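You operate a simulated robot arm through the tools that you are given. There is no shell and no other tool.

The job below is to be done with a simulated robot arm. You get a single attempt, and the scene is never put back.

Task
The bench unit turns the wrong way: reverse it as the test card says, then run and log it.
Fine: switch off and let it stop before the turn switch; end switched off and stopped.
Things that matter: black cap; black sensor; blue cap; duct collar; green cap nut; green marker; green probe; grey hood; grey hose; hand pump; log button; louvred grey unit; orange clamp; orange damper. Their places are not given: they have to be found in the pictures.

Only the result counts: the job must be done as asked and must still hold three seconds after the hand-in. Knocking over, shifting, dropping, spilling or breaking anything else fails it.

Robot
A 7-joint arm with a two-finger parallel gripper, fixed in place. Base frame: the origin is on the floor under the middle of its stand, x ahead of it, y to its left, z up. Units: mm, degrees, N and s.
It reaches about 792 mm from its shoulder. Its first joint turns from -66.0 to 66.0 degrees. Payload 2.4 kg.
Tool frame: the origin (TCP) lies between the finger pads and is the grasp point; the fingertips stand 30 mm ahead of it; z points along the fingers, y is the line along which they close. The gripper opens to 94 mm. The fingers are 28 mm wide and 10 mm thick; the gripper's body (50 by 96 mm) begins 55 mm behind the TCP.
Orientation is that of the tool frame in the base frame, as a unit quaternion [x, y, z, w]. With the fingers straight down and closing along the base's y, the tool's x points along the base's -x, its y along +y and its z along -z.

Tools
- The arm moves only by the tool servo_tool. Its argument "moves" is a list of rows, each an object (a shift or turn left out is 0, a gripper value left out holds the last) with "hand": the closure, from 0 (fully open) to 1 (shut); "travel": the shift along the tool's x, y, z in mm, a list of three; "dr": the turn, a rotation vector about the tool's x, y, z in degrees, a list of three. In form: [{"hand": hand, "travel": [tx, ty, tz], "dr": [ax, ay, az]}, ...]. A call has 1 to 20 rows; each row shifts and turns the commanded pose from where the row before left it, along the tool's axes as they then stand. A row lasts 0.2 s, in which the tool goes at most 50 mm and 8.6 degrees; a call with a longer step from one row to the next is refused whole, and so is a gripper value outside its range. A pose out of reach is approached as far as the arm can. The call stops where the force on the tool passes 40 N (or 10 N more than at its start, if that is more) or the arm is blocked; 0.2 s more then pass. Each finger travels about 153 mm/s and halts on what it meets, pressing with about 23 N; the grip force reading is that of the motor and also rises with nothing between the fingers. The clock runs only during rows and for 0.2 s after the last one: add rows that do not move to give the fingers time. It gives the time, the measured TCP pose, the force on the tool (base axes), the opening and the grip force at its end, in the units of the frame above (readings bear some noise), with the torque about the TCP (base axes, N m) and any sound that the robot's microphone picked up.
- Cameras (640 x 400 px; columns grow to the right, rows downward): "scene" is fixed at [-8.4, 480.7, 1405.8]; the picture's right is [-0.98, -0.19, 0.00], its down [-0.18, 0.89, -0.42] and it looks along [0.08, -0.41, -0.91] (base axes); focal length 214 px, centre (320, 200). "wrist" rides on the gripper at [76, 14, -102] in the tool frame; the picture's right is [-0.18, 0.98, 0.00], its down [-0.75, -0.14, -0.64] and it looks along [-0.63, -0.12, 0.77] (tool axes); focal length 243 px, centre (320, 200).
- get_image(camera): a new picture of that camera. The clock stands still meanwhile.
- locate(camera, pixels): for up to 12 pixels [column, row] of the newest picture of that camera ("zoom" is the newest enlarged one), the place [x, y, z] in the base frame of the surface seen there, good to about 3 mm. The clock stands still meanwhile.
- inspect(camera, box): a new picture of the part [left, top, right, bottom] of that camera's present view, enlarged. The clock stands still meanwhile.
- close_job(): hands the job in; it is judged then, once.

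Open the gripper and draw the arm clear of the work before you hand the job in, unless the task says otherwise.

The tools are called after "Request:" by a JSON object that holds its "method" and its "body". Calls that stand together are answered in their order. servo_tool: Moves the arm, as the interface text tells. Its arguments: {"type":"object","properties":{"moves":{"type":"array"}},"required":["moves"]} The other tools are called the same way: get_image (camera) takes a picture; locate (camera, pixels) gives the place of the surface under pixels of a picture; inspect (camera, box) takes an enlarged picture of a part of a camera's view; close_job () hands the job in.

At the start:

```text
t: 0.0
tcp_pos: [317.6, -250.7, 1117.3]
tcp_rot: [0.0, 1.0, 0.0, 0.0]
contact_force: [0.9, -0.1, 0.9]
torque: [-0.01, 0.02, -0.01]
width: 94.2
finger_force: 0.0
```

scene: 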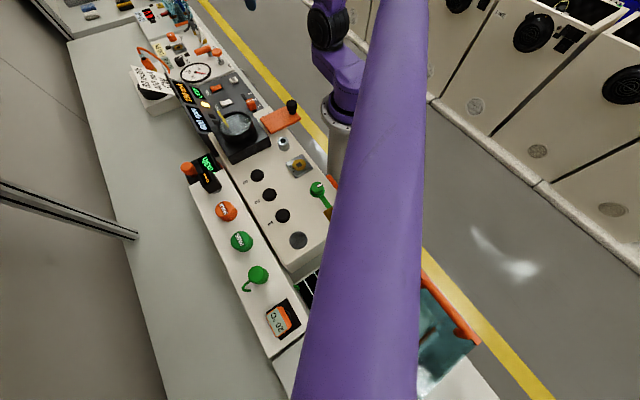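
wrist: 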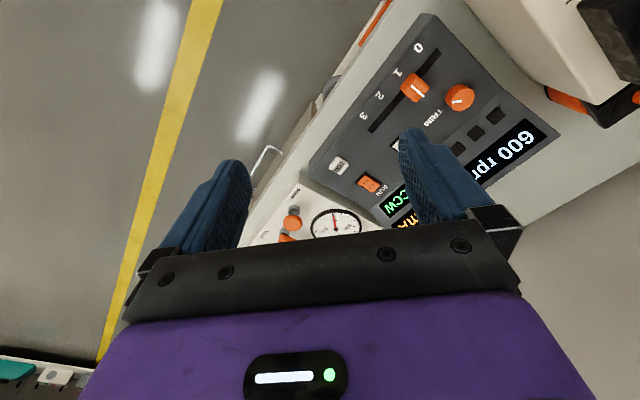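

The scene shows a bench with many units; the wrist view shows a panel with a slider, a trim knob, a run rocker and a 600 rpm display. I will enlarge parts of both views to find the test card and the controls.

Request:
{"method": "inspect", "body": {"camera": "scene", "box": [120, 40, 320, 165]}}

Request:
{"method": "inspect", "body": {"camera": "scene", "box": [60, 0, 260, 125]}}

Request:
{"method": "inspect", "body": {"camera": "wrist", "box": [240, 0, 640, 250]}}

```text
3.20 times, centred on (220, 102) of scene
```

zoom: 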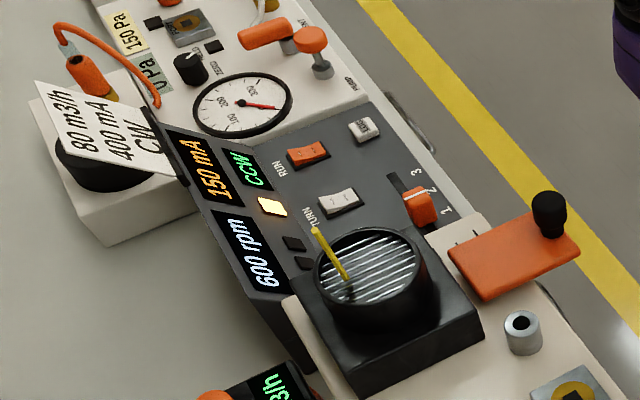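

```text
3.20 times, centred on (160, 62) of scene
```

zoom: 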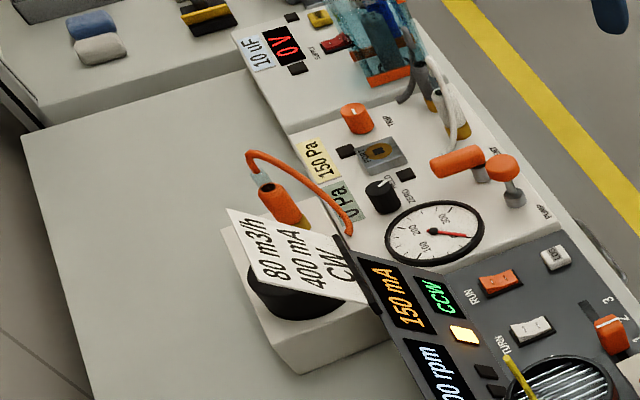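

```text
1.60 times, centred on (440, 125) of wrist
```

zoom: 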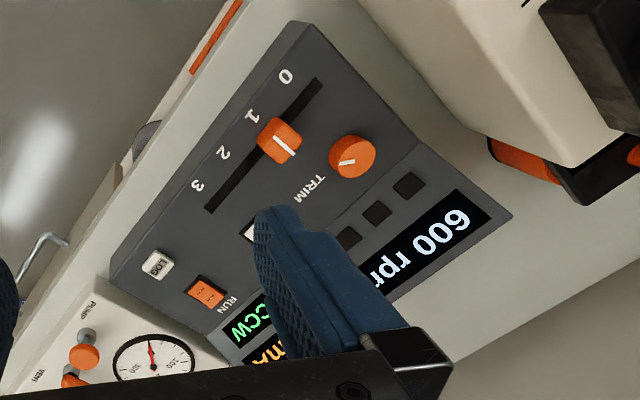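

The card seems to read "80 m3/h, 400 mA, CW" and the panel shows 600 rpm, 150 mA, CCW. I'll look at the rest of the bench at higher zoom.

Request:
{"method": "inspect", "body": {"camera": "scene", "box": [160, 130, 360, 255]}}

Request:
{"method": "inspect", "body": {"camera": "scene", "box": [200, 230, 400, 355]}}

Request:
{"method": "inspect", "body": {"camera": "scene", "box": [130, 60, 210, 110]}}

Request:
{"method": "inspect", "body": {"camera": "scene", "box": [165, 70, 265, 132]}}

Request:
{"method": "inspect", "body": {"camera": "scene", "box": [130, 0, 230, 62]}}

Request:
{"method": "inspect", "body": {"camera": "scene", "box": [240, 260, 500, 400]}}

```text
3.20 times, centred on (260, 192) of scene
```

zoom: 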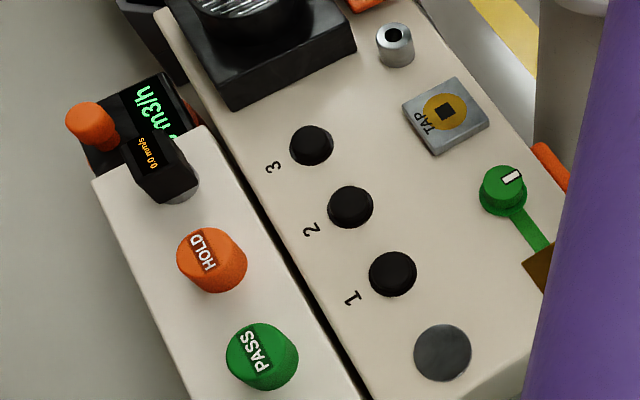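

```text
3.20 times, centred on (300, 292) of scene
```

zoom: 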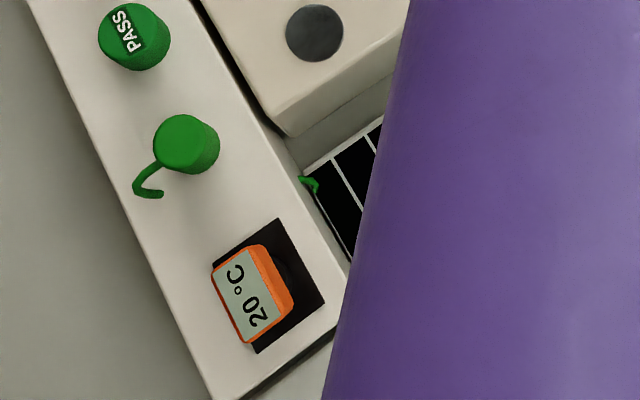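

```text
8.00 times, centred on (170, 85) of scene
```

zoom: 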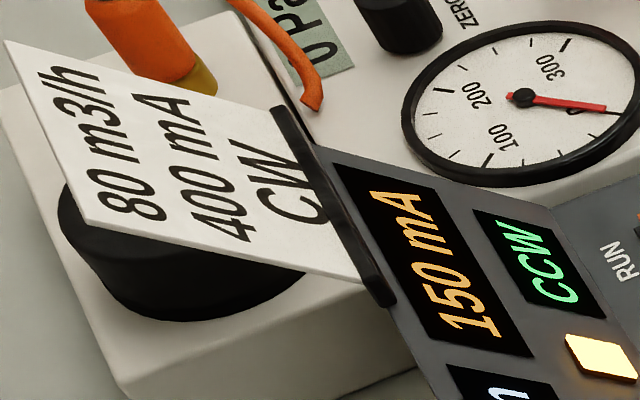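

```text
6.40 times, centred on (215, 101) of scene
```

zoom: 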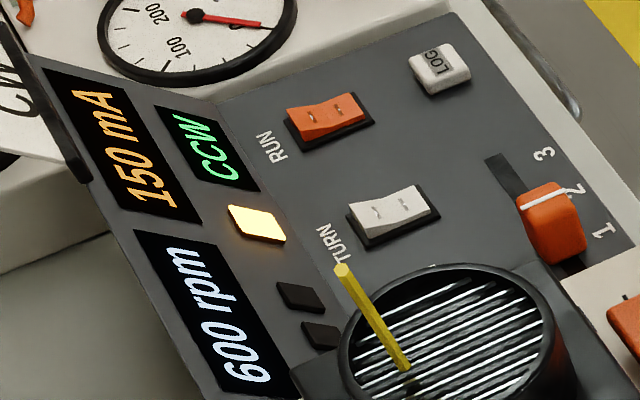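

```text
6.40 times, centred on (180, 31) of scene
```

zoom: 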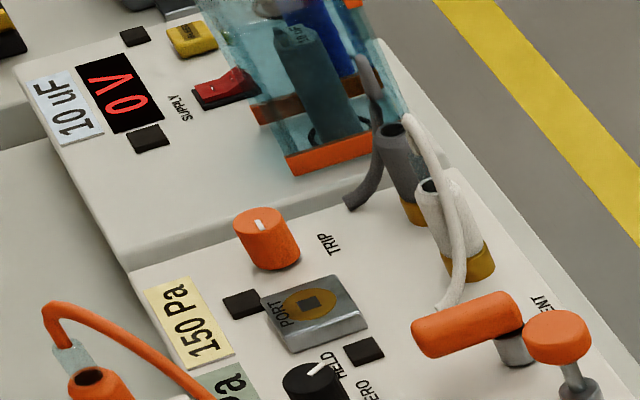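

```text
2.46 times, centred on (370, 330) of scene
```

zoom: 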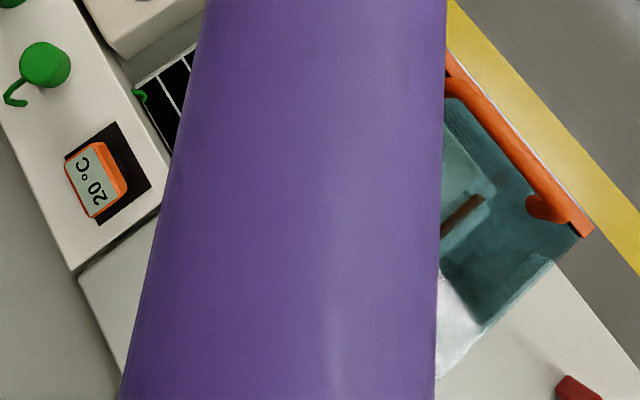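

I'll get 3D positions for the key features in the scene view (slider, RUN, TURN, LOG, displays, damper, card, tap, caps, flow meter).

Request:
{"method": "get_image", "body": {"camera": "scene"}}

Request:
{"method": "locate", "body": {"camera": "scene", "pixels": [[216, 88], [227, 104], [233, 81], [251, 104], [236, 125], [291, 107], [284, 144], [298, 165], [318, 190], [205, 165], [188, 170], [256, 176]]}}

Request:
{"method": "locate", "body": {"camera": "scene", "pixels": [[150, 80], [197, 72], [226, 211], [242, 241], [258, 274], [282, 318], [298, 240], [212, 53], [180, 90], [215, 185], [100, 150], [257, 350]]}}

Request:
{"method": "get_image", "body": {"camera": "wrist"}}

Request:
{"method": "locate", "body": {"camera": "wrist", "pixels": [[415, 88], [459, 97], [338, 166], [368, 183], [418, 48], [364, 115], [398, 143], [432, 53], [376, 130], [315, 180], [430, 15], [500, 80]]}}

```text
taken
```

scene: 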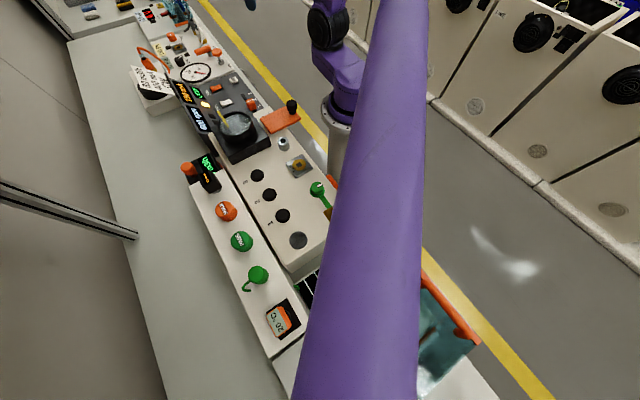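

```text
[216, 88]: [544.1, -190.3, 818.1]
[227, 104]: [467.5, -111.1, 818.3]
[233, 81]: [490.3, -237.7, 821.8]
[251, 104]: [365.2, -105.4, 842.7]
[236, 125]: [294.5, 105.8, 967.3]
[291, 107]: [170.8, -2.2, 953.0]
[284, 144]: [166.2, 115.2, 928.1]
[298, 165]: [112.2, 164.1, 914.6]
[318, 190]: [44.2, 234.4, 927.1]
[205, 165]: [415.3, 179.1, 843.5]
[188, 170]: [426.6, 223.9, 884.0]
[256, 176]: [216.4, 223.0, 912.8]
```

```text
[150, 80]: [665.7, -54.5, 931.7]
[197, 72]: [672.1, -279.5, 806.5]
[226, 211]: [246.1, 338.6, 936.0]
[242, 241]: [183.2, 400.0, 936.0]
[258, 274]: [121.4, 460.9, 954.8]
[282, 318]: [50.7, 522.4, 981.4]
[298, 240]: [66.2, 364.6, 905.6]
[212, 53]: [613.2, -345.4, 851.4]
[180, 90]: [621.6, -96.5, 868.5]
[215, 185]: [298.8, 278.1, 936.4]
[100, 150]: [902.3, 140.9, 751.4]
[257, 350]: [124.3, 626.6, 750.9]
```

```text
taken
```

wrist: 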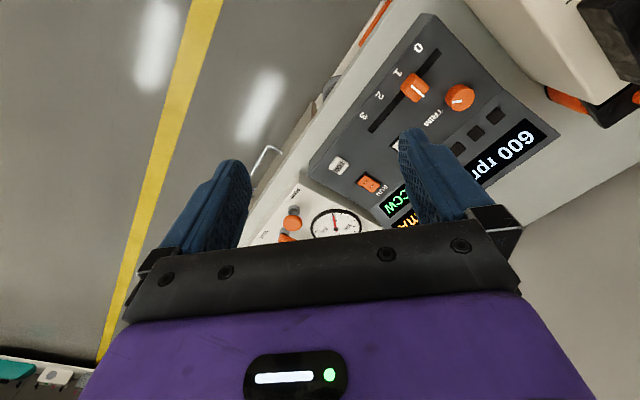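

```text
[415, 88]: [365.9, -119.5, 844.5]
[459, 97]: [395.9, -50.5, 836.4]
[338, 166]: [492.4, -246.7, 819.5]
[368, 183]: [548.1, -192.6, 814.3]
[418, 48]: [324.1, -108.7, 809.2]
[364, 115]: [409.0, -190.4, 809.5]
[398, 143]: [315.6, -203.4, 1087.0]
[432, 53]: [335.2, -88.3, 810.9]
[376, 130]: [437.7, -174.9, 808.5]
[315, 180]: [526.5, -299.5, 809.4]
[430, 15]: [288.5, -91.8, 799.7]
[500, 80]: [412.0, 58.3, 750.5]
```

Panel is around z≈810 with the slider at (366,-119), LOG at (491,-242), RUN at (546,-191), TURN at (467,-111). I'll move the hand up at height toward +y to see the flow meter and duct unit better.

Request:
{"method": "servo_tool", "body": {"moves": [{"travel": [0, 40, -10]}, {"travel": [0, 40, -10]}, {"travel": [0, 40, -10]}, {"travel": [0, 40, -10]}, {"travel": [0, 40, 0]}, {"travel": [0, 40, 0]}, {"travel": [0, 40, 0]}, {"travel": [0, 40, 0]}, {"travel": [0, 0, 0]}]}}

Request:
{"method": "get_image", "body": {"camera": "wrist"}}

Request:
{"method": "get_image", "body": {"camera": "scene"}}

```text
t: 2.0
tcp_pos: [315.4, 69.2, 1156.9]
tcp_rot: [0.0, 1.0, 0.0, 0.0]
contact_force: [-0.2, -0.2, 0.6]
torque: [0.02, 0.02, -0.01]
width: 93.9
finger_force: 0.1
```

```text
taken
```

wrist: 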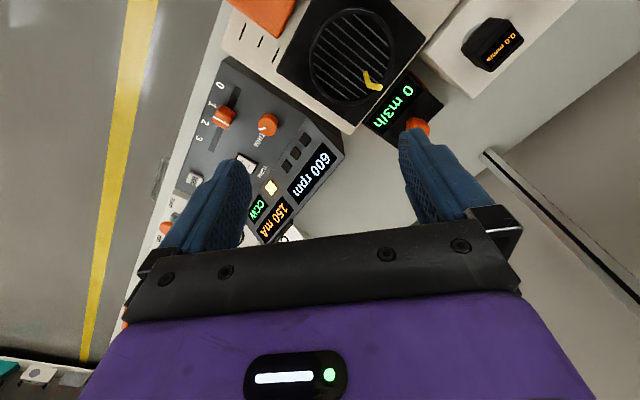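

```text
taken
```

scene: 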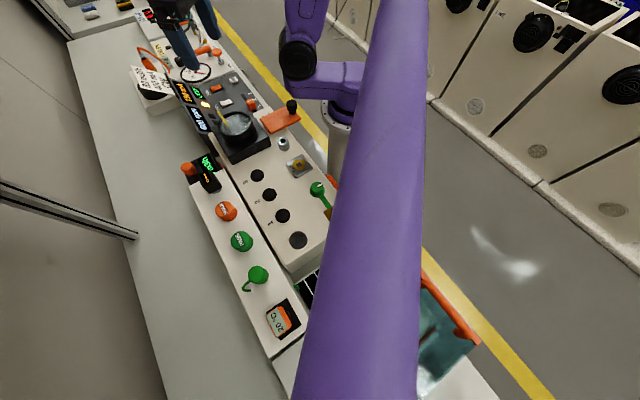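

The wrist view now shows the flow display "0 m3/h" near (395,110) and the outlet with a yellow streamer at (370,80). I'll zoom in on these.

Request:
{"method": "inspect", "body": {"camera": "wrist", "box": [160, 0, 360, 125]}}

Request:
{"method": "inspect", "body": {"camera": "wrist", "box": [280, 0, 540, 162]}}

Request:
{"method": "inspect", "body": {"camera": "wrist", "box": [200, 120, 360, 245]}}

```text
3.20 times, centred on (260, 62) of wrist
```

zoom: 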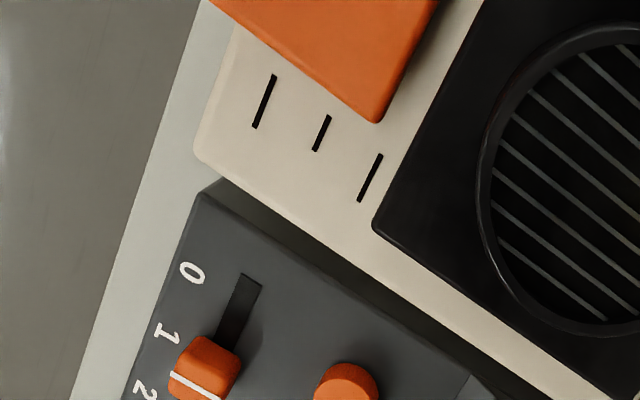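

```text
2.46 times, centred on (410, 81) of wrist
```

zoom: 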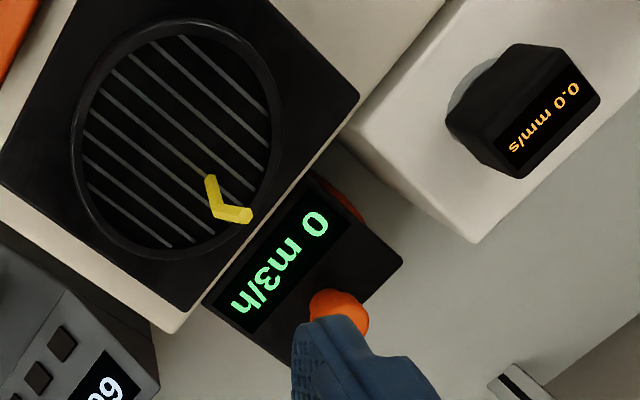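

```text
3.20 times, centred on (280, 182) of wrist
```

zoom: 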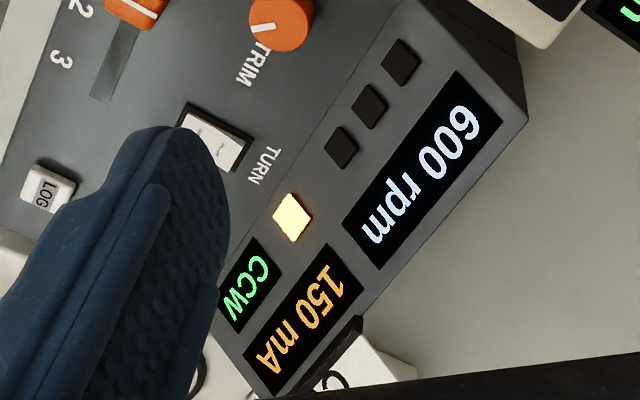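

The unit is running CCW at 600 rpm, 150 mA with 0 m3/h of flow. I'll move over the panel for a close look at the RUN, TURN and LOG controls.

Request:
{"method": "servo_tool", "body": {"moves": [{"travel": [-20, -40, 0]}, {"travel": [-20, -40, 0]}, {"travel": [-20, -40, 0]}, {"travel": [-20, -40, 10]}, {"travel": [-15, -40, 30]}, {"travel": [-15, -30, 40]}, {"travel": [-15, 0, 40]}, {"travel": [0, 0, 40]}, {"travel": [0, 0, 40]}, {"travel": [0, 0, 0]}]}}

Request:
{"method": "get_image", "body": {"camera": "wrist"}}

Request:
{"method": "get_image", "body": {"camera": "scene"}}

```text
refused: row 5 steps farther than a row can; nothing moved
```

```text
taken
```

wrist: 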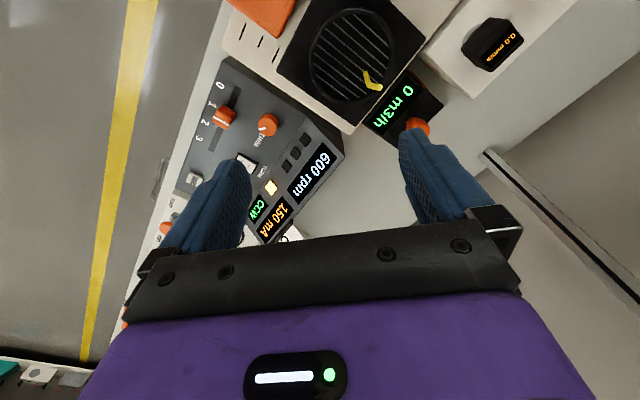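

```text
taken
```

scene: 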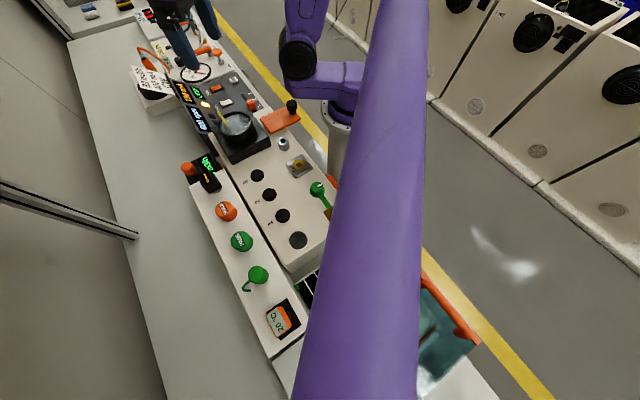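

The call was refused because row 5 was over 50 mm; I resend it with shorter steps.

Request:
{"method": "servo_tool", "body": {"moves": [{"travel": [-20, -40, 0]}, {"travel": [-20, -40, 0]}, {"travel": [-20, -40, 0]}, {"travel": [-20, -40, 10]}, {"travel": [-15, -35, 25]}, {"travel": [-15, -30, 30]}, {"travel": [-15, 0, 40]}, {"travel": [0, 0, 45]}, {"travel": [0, 0, 45]}, {"travel": [0, 0, 0]}]}}

Request:
{"method": "get_image", "body": {"camera": "wrist"}}

Request:
{"method": "get_image", "body": {"camera": "scene"}}

```text
t: 4.2
tcp_pos: [444.8, -157.2, 958.5]
tcp_rot: [0.0, 1.0, 0.0, -0.001]
contact_force: [0.0, 0.3, 0.4]
torque: [-0.01, -0.03, -0.02]
width: 94.1
finger_force: 0.1
```

```text
taken
```

wrist: 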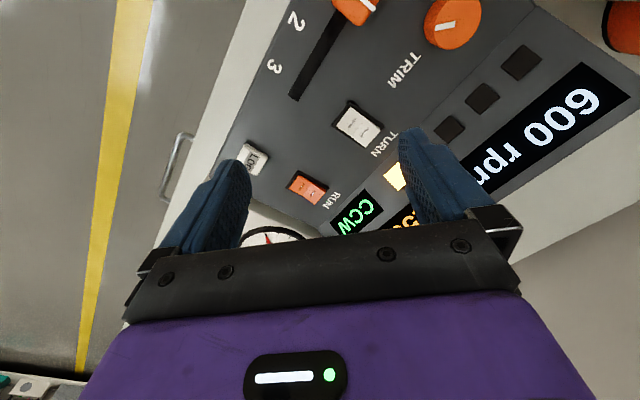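

```text
taken
```

scene: 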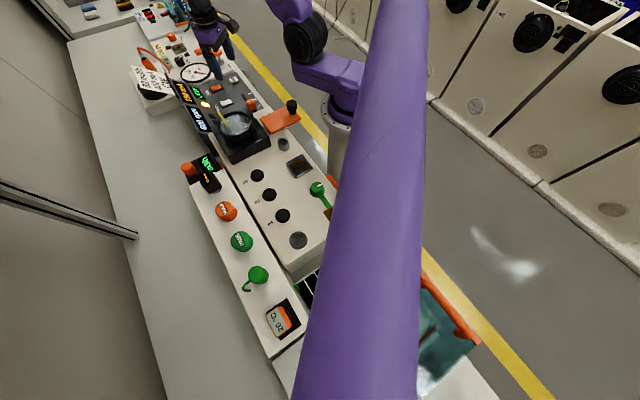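

Close-up on the RUN and TURN rockers and LOG (around (308,188), (357,125), (252,158)).

Request:
{"method": "inspect", "body": {"camera": "wrist", "box": [260, 90, 420, 240]}}

Request:
{"method": "locate", "body": {"camera": "zoom", "pixels": [[150, 380], [250, 380], [200, 340], [200, 420], [360, 130], [420, 130], [440, 180]]}}

Request:
{"method": "inspect", "body": {"camera": "wrist", "box": [220, 0, 500, 175]}}

```text
2.67 times, centred on (340, 165) of wrist
```

zoom: 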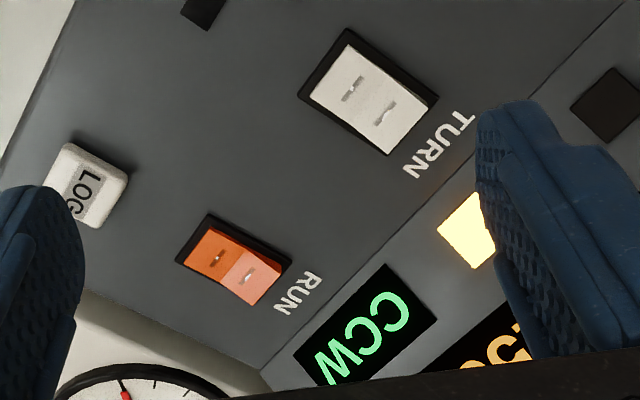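

```text
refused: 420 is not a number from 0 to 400
```

```text
2.29 times, centred on (360, 88) of wrist
```

zoom: 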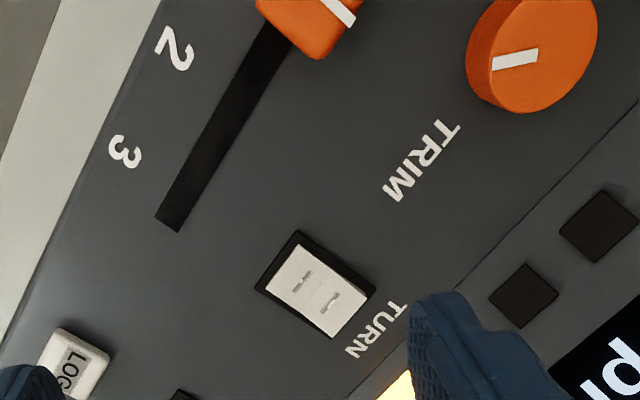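

I'll zoom in on each rocker and read out heights of both halves to see which side is pressed.

Request:
{"method": "inspect", "body": {"camera": "wrist", "box": [278, 160, 342, 200]}}

Request:
{"method": "locate", "body": {"camera": "zoom", "pixels": [[320, 200], [200, 200], [260, 260], [330, 320], [400, 250], [450, 300], [230, 140], [380, 330], [160, 190], [480, 220], [100, 100], [330, 160]]}}

Request:
{"method": "inspect", "body": {"camera": "wrist", "box": [325, 92, 397, 152]}}

Request:
{"method": "locate", "body": {"camera": "zoom", "pixels": [[300, 200], [240, 140], [160, 160], [200, 100], [340, 260], [280, 220], [220, 190], [380, 280], [330, 310], [420, 200], [100, 50], [150, 220]]}}

```text
10.00 times, centred on (310, 180) of wrist
```

zoom: 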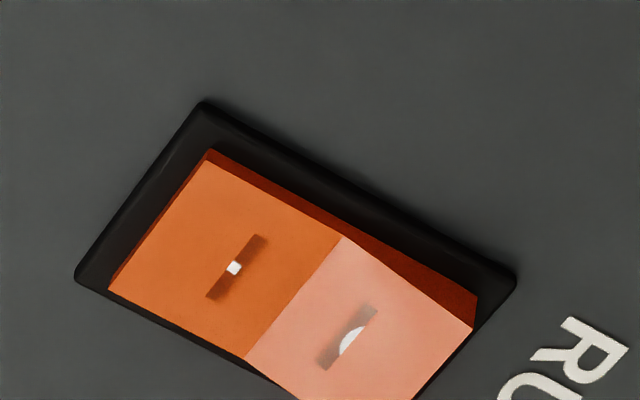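

```text
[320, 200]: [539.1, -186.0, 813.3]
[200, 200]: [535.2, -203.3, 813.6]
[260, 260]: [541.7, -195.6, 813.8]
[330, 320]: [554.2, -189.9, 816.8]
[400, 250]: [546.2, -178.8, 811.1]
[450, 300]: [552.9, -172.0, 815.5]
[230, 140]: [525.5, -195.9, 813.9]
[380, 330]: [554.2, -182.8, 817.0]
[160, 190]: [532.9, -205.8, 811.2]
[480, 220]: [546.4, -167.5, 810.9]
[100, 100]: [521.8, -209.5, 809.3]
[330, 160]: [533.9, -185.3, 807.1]
```

```text
6.67 times, centred on (361, 122) of wrist
```

zoom: 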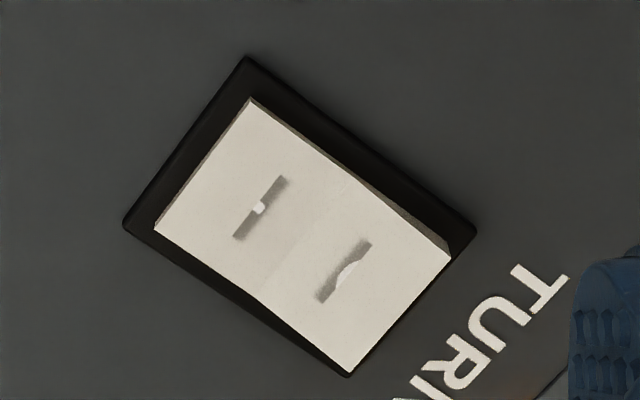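

```text
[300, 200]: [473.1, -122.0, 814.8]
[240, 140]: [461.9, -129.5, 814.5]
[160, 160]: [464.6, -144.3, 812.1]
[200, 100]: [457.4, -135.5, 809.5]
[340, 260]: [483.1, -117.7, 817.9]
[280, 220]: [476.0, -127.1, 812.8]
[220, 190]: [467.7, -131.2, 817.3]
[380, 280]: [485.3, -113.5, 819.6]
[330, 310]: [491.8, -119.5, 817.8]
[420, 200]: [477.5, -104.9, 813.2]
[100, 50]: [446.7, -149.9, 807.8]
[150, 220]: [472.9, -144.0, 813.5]
```

Each rocker has its near (robot-side) half down and its far half (toward the label) raised. To switch RUN off I press the far half near (558,-179); I'll shut the fingers, turn the tool 40° to line up with the panel and hover above it.

Request:
{"method": "servo_tool", "body": {"moves": [{"hand": 1, "travel": [-38, -7, 0], "dr": [0, 0, 8]}, {"dr": [0, 0, 8]}, {"dr": [0, 0, 8]}, {"dr": [0, 0, 8]}, {"dr": [0, 0, 8.2]}, {"travel": [0, 0, 0]}, {"travel": [0, 0, 0]}]}}

Request:
{"method": "get_image", "body": {"camera": "wrist"}}

```text
t: 5.8
tcp_pos: [481.0, -162.8, 961.2]
tcp_rot: [0.344, 0.939, 0.0, 0.0]
contact_force: [0.2, 0.2, 0.0]
torque: [0.0, 0.03, 0.0]
width: 0.1
finger_force: 23.1
```

```text
taken
```

wrist: 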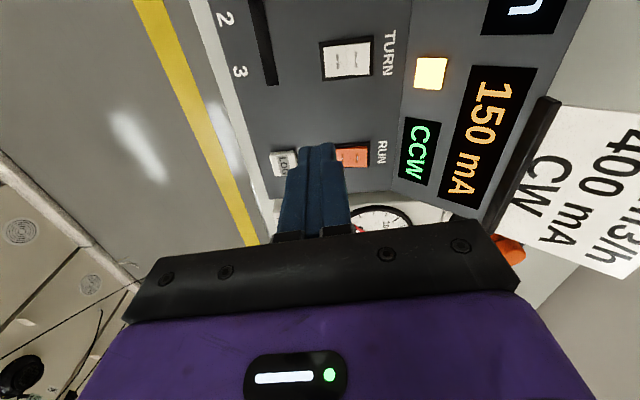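

The picture is now aligned with the panel. I'll measure the RUN, TURN and LOG positions from this view.

Request:
{"method": "inspect", "body": {"camera": "wrist", "box": [260, 20, 420, 200]}}

Request:
{"method": "locate", "body": {"camera": "wrist", "pixels": [[337, 60], [359, 59], [320, 43], [323, 80], [371, 36], [374, 78], [346, 156], [362, 155], [340, 143], [370, 142], [285, 158], [285, 165]]}}

```text
2.22 times, centred on (340, 110) of wrist
```

zoom: 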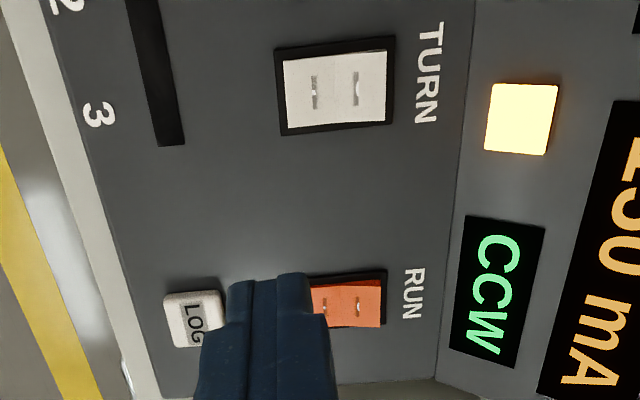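

```text
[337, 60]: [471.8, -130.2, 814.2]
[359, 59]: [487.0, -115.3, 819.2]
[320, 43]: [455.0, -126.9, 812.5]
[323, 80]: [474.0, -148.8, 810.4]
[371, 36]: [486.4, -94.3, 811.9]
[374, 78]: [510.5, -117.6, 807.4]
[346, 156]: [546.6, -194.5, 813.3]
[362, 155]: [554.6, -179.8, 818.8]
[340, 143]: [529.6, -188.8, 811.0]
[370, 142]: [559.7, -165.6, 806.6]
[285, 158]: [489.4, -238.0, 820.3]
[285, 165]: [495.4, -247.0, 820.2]
```

RUN's raised half is at (555,-180,819). I move above (558,-179) and descend so the tips are about 12 mm above it.

Request:
{"method": "servo_tool", "body": {"moves": [{"travel": [-34.4, 18.7, 0]}, {"travel": [-34.4, 18.7, 0]}, {"travel": [0, 0, 40]}, {"travel": [0, 0, 40]}, {"travel": [0, 0, 20]}, {"travel": [0, 0, 0]}]}}

Request:
{"method": "get_image", "body": {"camera": "wrist"}}

Request:
{"method": "inspect", "body": {"camera": "scene", "box": [165, 50, 285, 125]}}

```text
t: 7.2
tcp_pos: [558.0, -180.2, 862.5]
tcp_rot: [0.343, 0.939, 0.001, 0.0]
contact_force: [0.9, -0.1, -0.2]
torque: [0.0, -0.03, 0.03]
width: 0.2
finger_force: 23.1
```

```text
taken
```

wrist: 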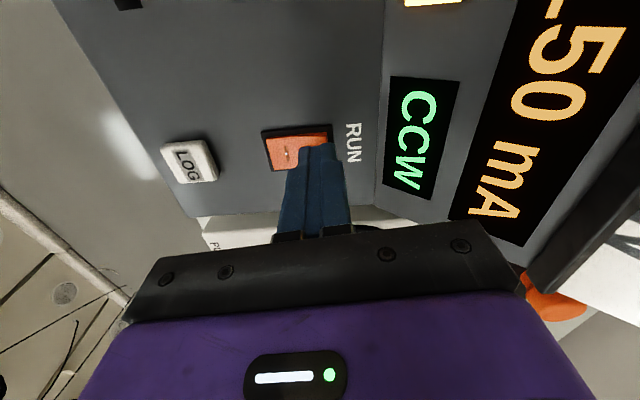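

```text
5.33 times, centred on (225, 88) of scene
```

zoom: 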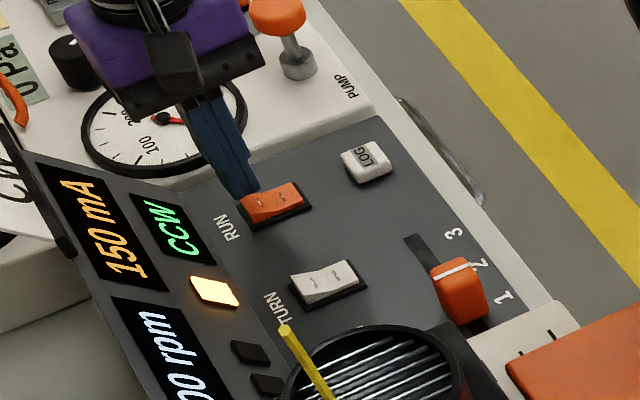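

The finger is above the label-side half of RUN. I press down slowly while watching the force.

Request:
{"method": "servo_tool", "body": {"moves": [{"travel": [0, 0, 5]}, {"travel": [0, 0, 4]}, {"travel": [0, 0, 3]}, {"travel": [0, 0, 3]}, {"travel": [0, 0, 0]}]}}

Request:
{"method": "inspect", "body": {"camera": "scene", "box": [165, 50, 285, 125]}}

```text
t: 8.4
tcp_pos: [557.9, -179.9, 847.8]
tcp_rot: [0.343, 0.939, 0.0, 0.001]
contact_force: [-3.0, 3.7, 14.3]
torque: [0.08, 0.28, -0.07]
width: 0.3
finger_force: 23.0
```

```text
5.33 times, centred on (225, 88) of scene
```

zoom: 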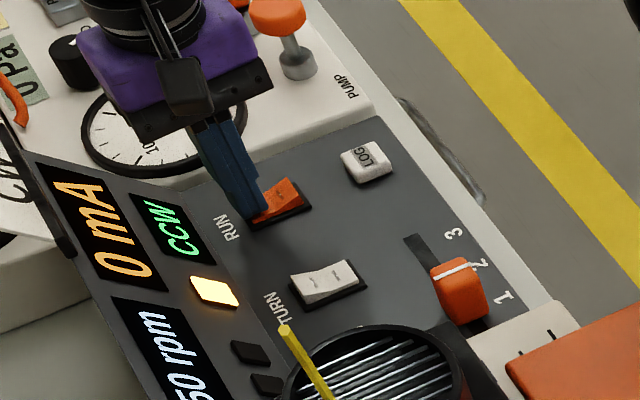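

RUN is off (0 mA, rpm falling). I lift and hover above the raised half of TURN, then wait for the rpm to reach zero.

Request:
{"method": "servo_tool", "body": {"moves": [{"travel": [0, 0, -20]}, {"travel": [0, 0, -25]}, {"travel": [32, 3, 0]}, {"travel": [32, 3, 0]}, {"travel": [32, 3, 0]}, {"travel": [0, 0, 0]}, {"travel": [0, 0, 0]}, {"travel": [0, 0, 0]}]}}

Request:
{"method": "inspect", "body": {"camera": "scene", "box": [165, 50, 285, 135]}}

Request:
{"method": "get_image", "body": {"camera": "wrist"}}

```text
t: 10.2
tcp_pos: [490.8, -110.8, 893.3]
tcp_rot: [0.343, 0.939, 0.0, 0.0]
contact_force: [0.2, 0.6, 0.1]
torque: [0.01, -0.01, -0.01]
width: 0.0
finger_force: 22.9
```

```text
4.71 times, centred on (225, 92) of scene
```

zoom: 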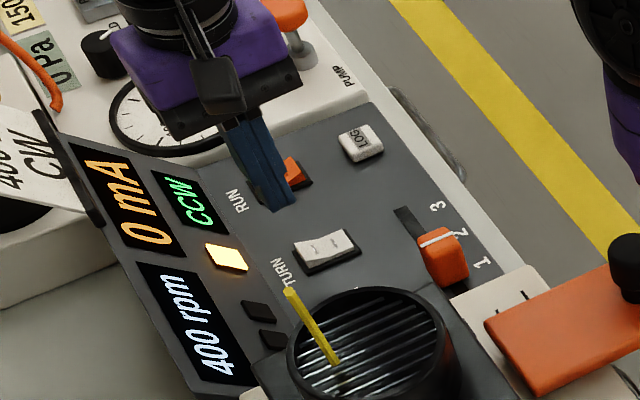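

```text
taken
```

wrist: 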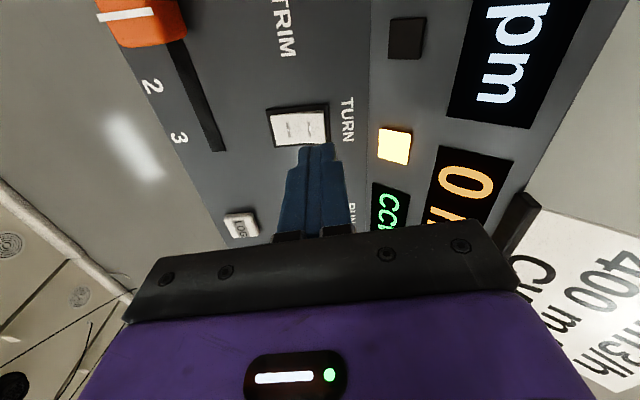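

Still coasting at 400 rpm. I wait about 4 s with still rows.

Request:
{"method": "servo_tool", "body": {"moves": [{}, {}, {}, {}, {}, {}, {}, {}, {}, {}, {}, {}, {}, {}, {}, {}, {}, {}, {}, {}]}}

Request:
{"method": "inspect", "body": {"camera": "scene", "box": [165, 50, 285, 135]}}

```text
t: 14.4
tcp_pos: [490.0, -111.6, 894.6]
tcp_rot: [0.344, 0.939, 0.0, 0.001]
contact_force: [-0.1, -0.3, -0.3]
torque: [0.0, 0.0, 0.0]
width: 0.0
finger_force: 22.6
```

```text
4.71 times, centred on (225, 92) of scene
```

zoom: 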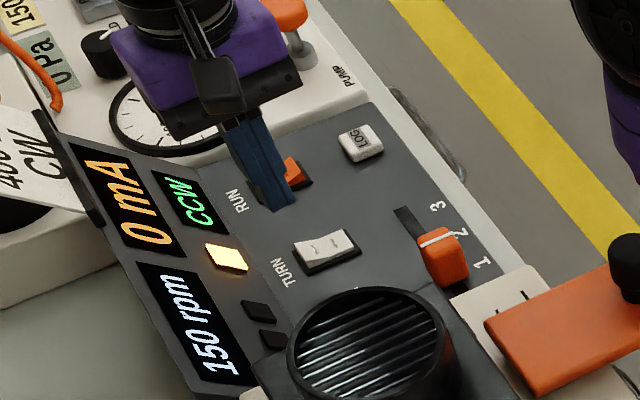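

Now 150 rpm; I wait another 4 s.

Request:
{"method": "servo_tool", "body": {"moves": [{}, {}, {}, {}, {}, {}, {}, {}, {}, {}, {}, {}, {}, {}, {}, {}, {}, {}, {}, {}]}}

Request:
{"method": "inspect", "body": {"camera": "scene", "box": [165, 50, 285, 135]}}

Request:
{"method": "get_image", "body": {"camera": "wrist"}}

```text
t: 18.6
tcp_pos: [489.8, -111.3, 894.0]
tcp_rot: [0.343, 0.939, 0.0, 0.001]
contact_force: [-0.6, -0.9, 0.0]
torque: [0.0, -0.01, -0.02]
width: 0.0
finger_force: 22.7
```

```text
4.71 times, centred on (225, 92) of scene
```

zoom: 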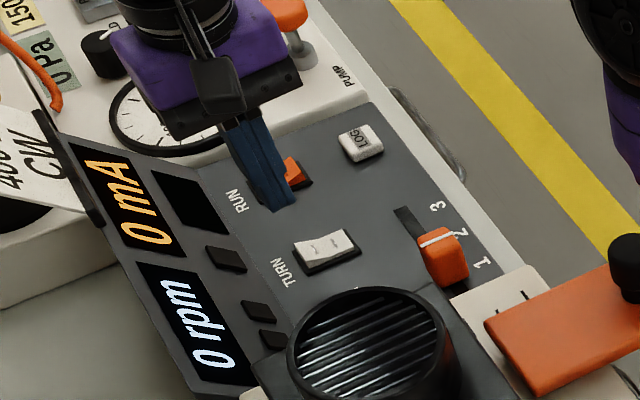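

```text
taken
```

wrist: 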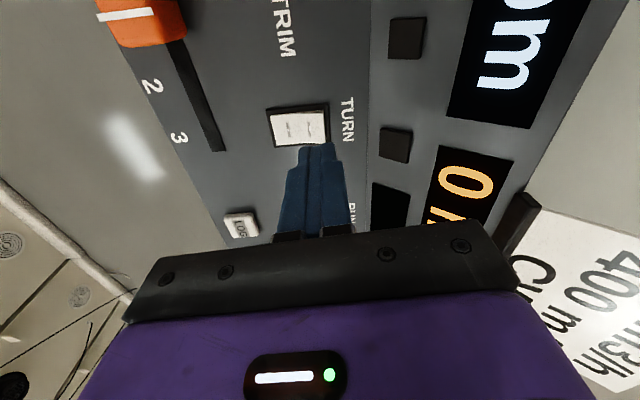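

The unit has stopped (0 rpm, display dark). Now I press the raised half of TURN.

Request:
{"method": "servo_tool", "body": {"moves": [{"travel": [0, 0, 20]}, {"travel": [0, 0, 12]}, {"travel": [0, 0, 5]}, {"travel": [0, 0, 4]}, {"travel": [0, 0, 3]}, {"travel": [0, 0, 2]}, {}]}}

Request:
{"method": "inspect", "body": {"camera": "scene", "box": [165, 50, 285, 135]}}

Request:
{"method": "get_image", "body": {"camera": "wrist"}}

```text
t: 20.2
tcp_pos: [490.9, -109.8, 847.1]
tcp_rot: [0.344, 0.939, 0.001, 0.001]
contact_force: [-5.3, 6.5, 37.9]
torque: [0.15, 0.67, -0.11]
width: 0.1
finger_force: 22.9
```

```text
4.71 times, centred on (225, 92) of scene
```

zoom: 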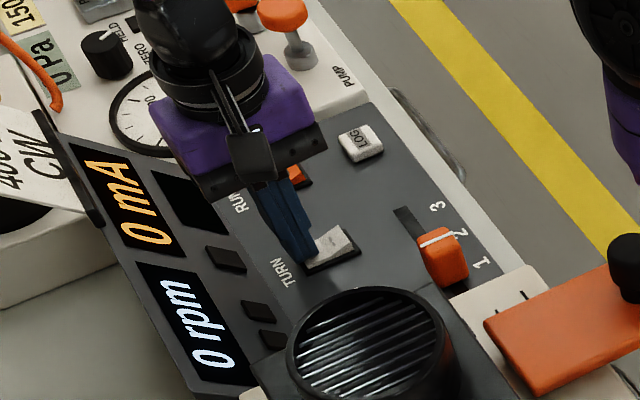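

```text
taken
```

wrist: 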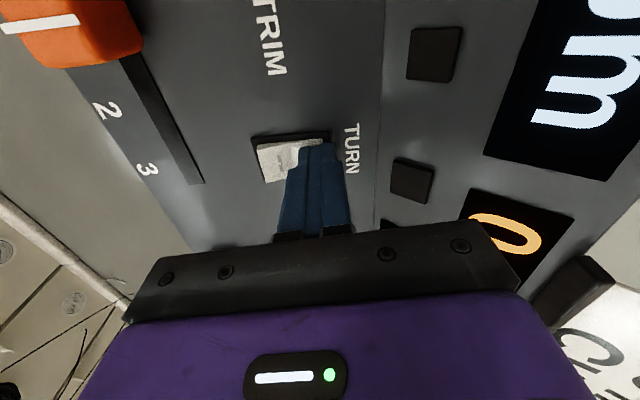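

TURN has flipped. I lift, move over the near half of RUN at about (540,-199), and stay hovering.

Request:
{"method": "servo_tool", "body": {"moves": [{"travel": [0, 0, -20]}, {"travel": [0, 0, -25]}, {"travel": [-31.8, -12.1, 0]}, {"travel": [-31.8, -12.1, 0]}, {"travel": [-31.8, -12.1, 0]}, {"travel": [0, 0, 20]}, {}]}}

Request:
{"method": "get_image", "body": {"camera": "wrist"}}

Request:
{"method": "inspect", "body": {"camera": "scene", "box": [165, 50, 285, 135]}}

```text
t: 21.8
tcp_pos: [539.5, -200.5, 869.8]
tcp_rot: [0.344, 0.939, 0.0, 0.0]
contact_force: [0.7, 0.2, 0.3]
torque: [0.02, 0.0, 0.0]
width: 0.0
finger_force: 22.8
```

```text
taken
```

wrist: 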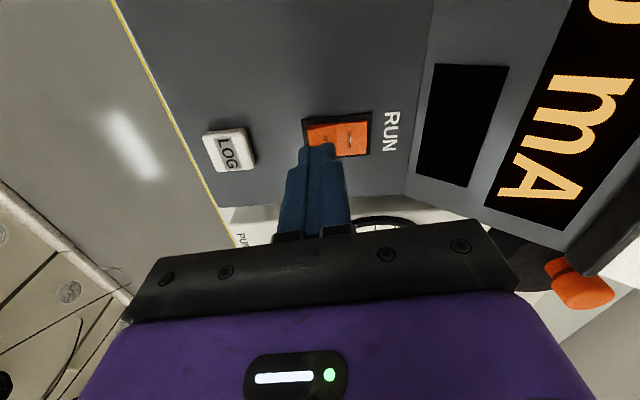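

```text
4.71 times, centred on (225, 92) of scene
```

zoom: 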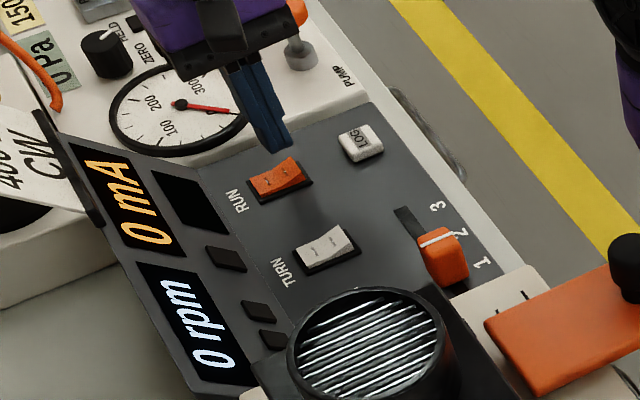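

TURN's near half is now raised and the finger is over RUN's near half. I press it to start the unit.

Request:
{"method": "servo_tool", "body": {"moves": [{"travel": [0, 0, 9]}, {"travel": [0, 0, 5]}, {"travel": [0, 0, 4]}, {"travel": [0, 0, 3]}, {"travel": [0, 0, 1]}, {}]}}

Request:
{"method": "inspect", "body": {"camera": "scene", "box": [165, 50, 285, 135]}}

```text
t: 23.2
tcp_pos: [538.5, -199.8, 848.0]
tcp_rot: [0.343, 0.939, 0.0, -0.001]
contact_force: [-0.5, -0.6, 0.5]
torque: [-0.01, 0.05, -0.03]
width: 0.0
finger_force: 22.8
```

```text
4.71 times, centred on (225, 92) of scene
```

zoom: 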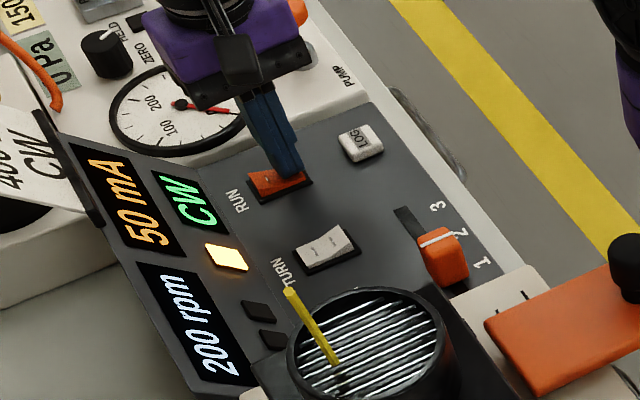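

CW at 200 rpm and rising. I lift the hand and look at the flow display in the scene view.

Request:
{"method": "servo_tool", "body": {"moves": [{"travel": [0, 0, -30]}, {"travel": [20, 0, -30]}, {"travel": [30, 0, -20]}, {}, {}, {}, {}, {}, {}, {}, {}, {}, {}]}}

Request:
{"method": "inspect", "body": {"camera": "scene", "box": [165, 50, 285, 135]}}

Request:
{"method": "inspect", "body": {"camera": "scene", "box": [170, 140, 250, 200]}}

Request:
{"method": "get_image", "body": {"camera": "wrist"}}

```text
t: 26.0
tcp_pos: [502.7, -167.5, 927.4]
tcp_rot: [0.344, 0.939, 0.0, 0.001]
contact_force: [0.3, -0.7, 0.5]
torque: [0.0, -0.01, -0.01]
width: 0.1
finger_force: 23.0
```

```text
4.71 times, centred on (225, 92) of scene
```

zoom: 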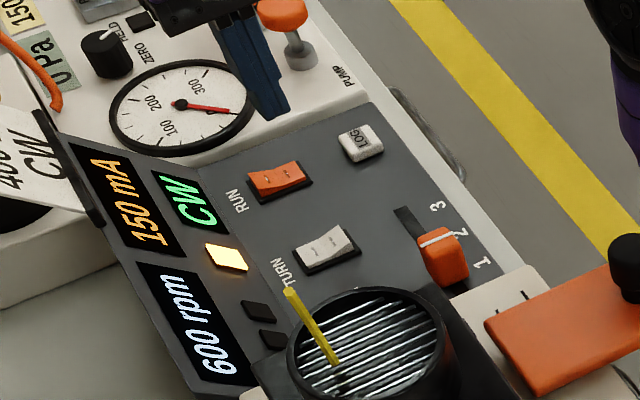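

```text
6.67 times, centred on (210, 170) of scene
```

zoom: 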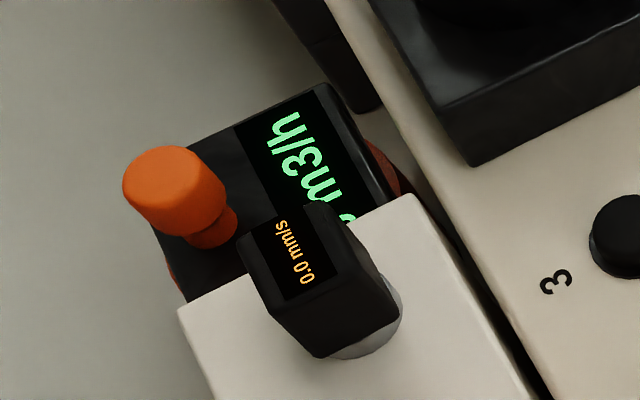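

```text
taken
```

wrist: 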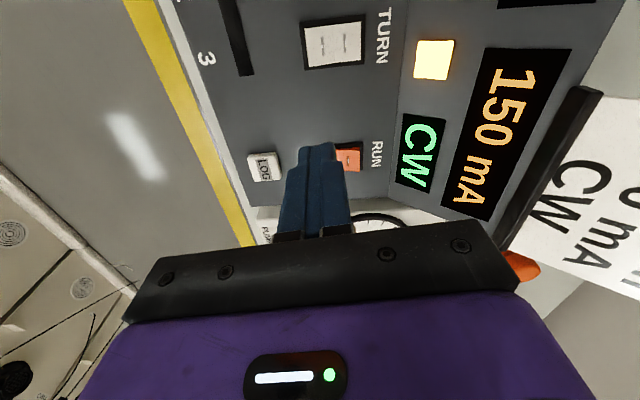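

At 600 rpm CW it draws 150 mA, but the flow digits are hidden in the scene view. I'll rise, turn back, open the fingers and move to look down on the flow display.

Request:
{"method": "servo_tool", "body": {"moves": [{"hand": 0, "travel": [0, 0, -40], "dr": [0, 0, -8]}, {"travel": [0, 0, -40], "dr": [0, 0, -8]}, {"travel": [0, 0, -40], "dr": [0, 0, -8]}, {"travel": [0, 0, -40], "dr": [0, 0, -8]}, {"travel": [0, 0, -30], "dr": [0, 0, -8.1]}, {"travel": [35, 35, 0]}, {"travel": [35, 35, 0]}, {"travel": [35, 35, 0]}, {"travel": [35, 35, 0]}, {"travel": [35, 35, 0]}, {"travel": [35, 35, 0]}, {"travel": [20, 35, 0]}, {"travel": [0, 35, 0]}, {"travel": [0, 35, 0]}, {}]}}

Request:
{"method": "get_image", "body": {"camera": "wrist"}}

Request:
{"method": "get_image", "body": {"camera": "scene"}}

```text
t: 29.2
tcp_pos: [273.0, 148.7, 1118.3]
tcp_rot: [0.001, 1.0, -0.001, 0.0]
contact_force: [-0.2, -0.6, 0.0]
torque: [-0.01, 0.0, 0.0]
width: 94.0
finger_force: 0.0
```

```text
taken
```

wrist: 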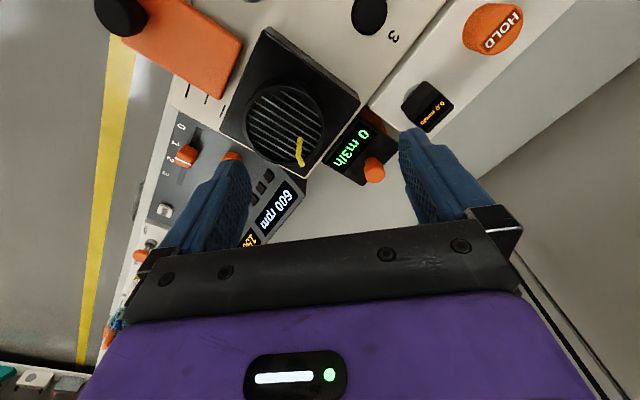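

```text
taken
```

scene: 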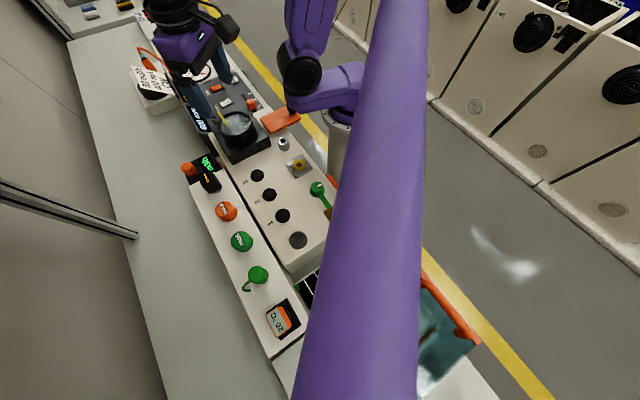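

The flow display is now visible at (352,147). I'll zoom on it and on the damper area.

Request:
{"method": "inspect", "body": {"camera": "wrist", "box": [230, 80, 420, 200]}}

Request:
{"method": "inspect", "body": {"camera": "wrist", "box": [80, 0, 280, 125]}}

Request:
{"method": "locate", "body": {"camera": "wrist", "pixels": [[120, 15], [185, 50], [215, 90], [240, 45], [200, 5], [280, 110], [300, 150], [350, 150], [374, 170], [184, 156], [175, 87], [295, 60]]}}

```text
3.33 times, centred on (325, 140) of wrist
```

zoom: 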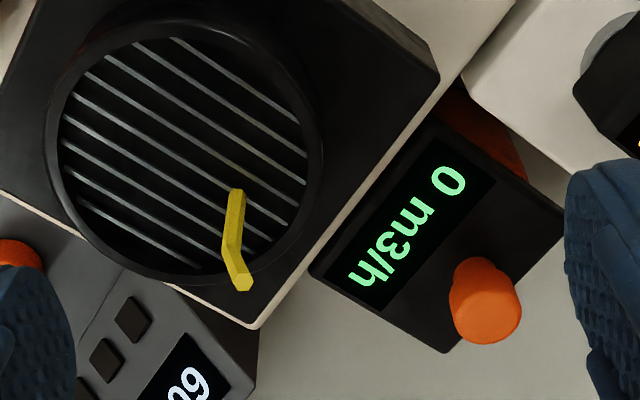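

```text
3.20 times, centred on (180, 62) of wrist
```

zoom: 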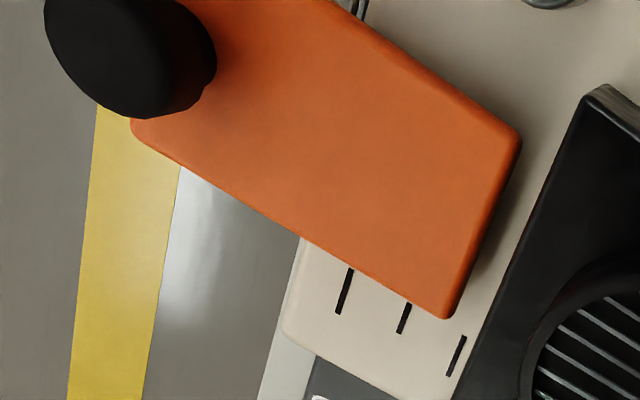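

```text
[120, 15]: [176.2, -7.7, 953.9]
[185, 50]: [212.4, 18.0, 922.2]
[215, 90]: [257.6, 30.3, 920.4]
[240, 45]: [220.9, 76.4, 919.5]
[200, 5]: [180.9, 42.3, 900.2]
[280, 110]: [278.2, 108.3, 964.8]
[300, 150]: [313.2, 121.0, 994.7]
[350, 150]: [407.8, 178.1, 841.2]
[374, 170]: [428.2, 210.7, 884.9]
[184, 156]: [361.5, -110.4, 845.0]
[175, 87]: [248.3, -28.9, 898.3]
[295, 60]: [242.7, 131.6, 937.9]
```

Flow reads 0 m3/h even with CW at 600 rpm, so I want to understand the flow meter and the rest of the bench. I'll yaw the tool so the wrist camera looks toward +y.

Request:
{"method": "servo_tool", "body": {"moves": [{"travel": [0, 0, -20], "dr": [0, 0, -8.5]}, {"travel": [0, 0, -20], "dr": [0, 0, -8.5]}, {"travel": [0, 0, -20], "dr": [0, 0, -8.5]}, {"dr": [0, 0, -8.5]}, {"dr": [0, 0, -8.5]}, {"dr": [0, 0, -8.5]}, {"dr": [0, 0, -8.5]}, {}]}}

Request:
{"method": "get_image", "body": {"camera": "wrist"}}

Request:
{"method": "get_image", "body": {"camera": "scene"}}

```text
t: 31.0
tcp_pos: [271.0, 147.5, 1179.5]
tcp_rot: [-0.496, 0.868, 0.0, 0.0]
contact_force: [-0.8, 0.6, 0.8]
torque: [-0.04, 0.01, 0.01]
width: 93.9
finger_force: 0.1
```

```text
taken
```

wrist: 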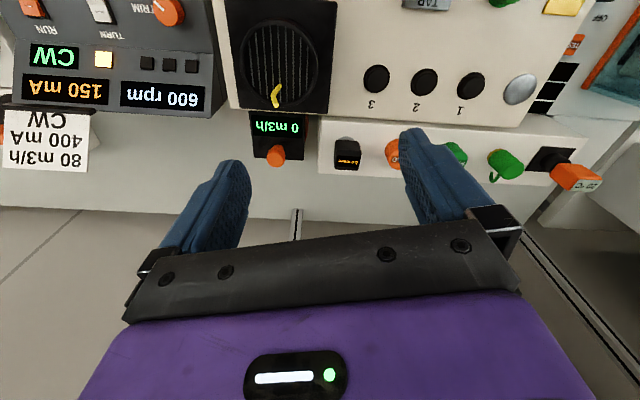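

```text
taken
```

scene: 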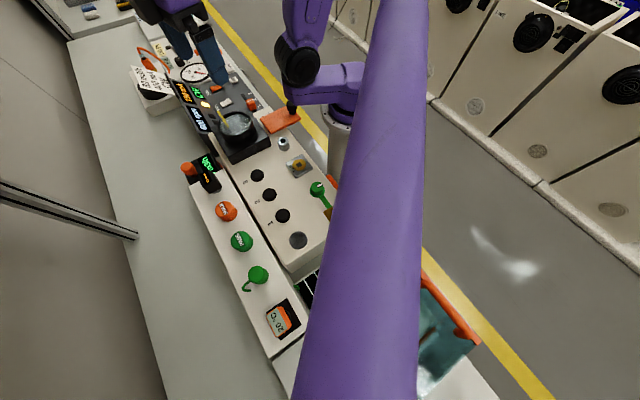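

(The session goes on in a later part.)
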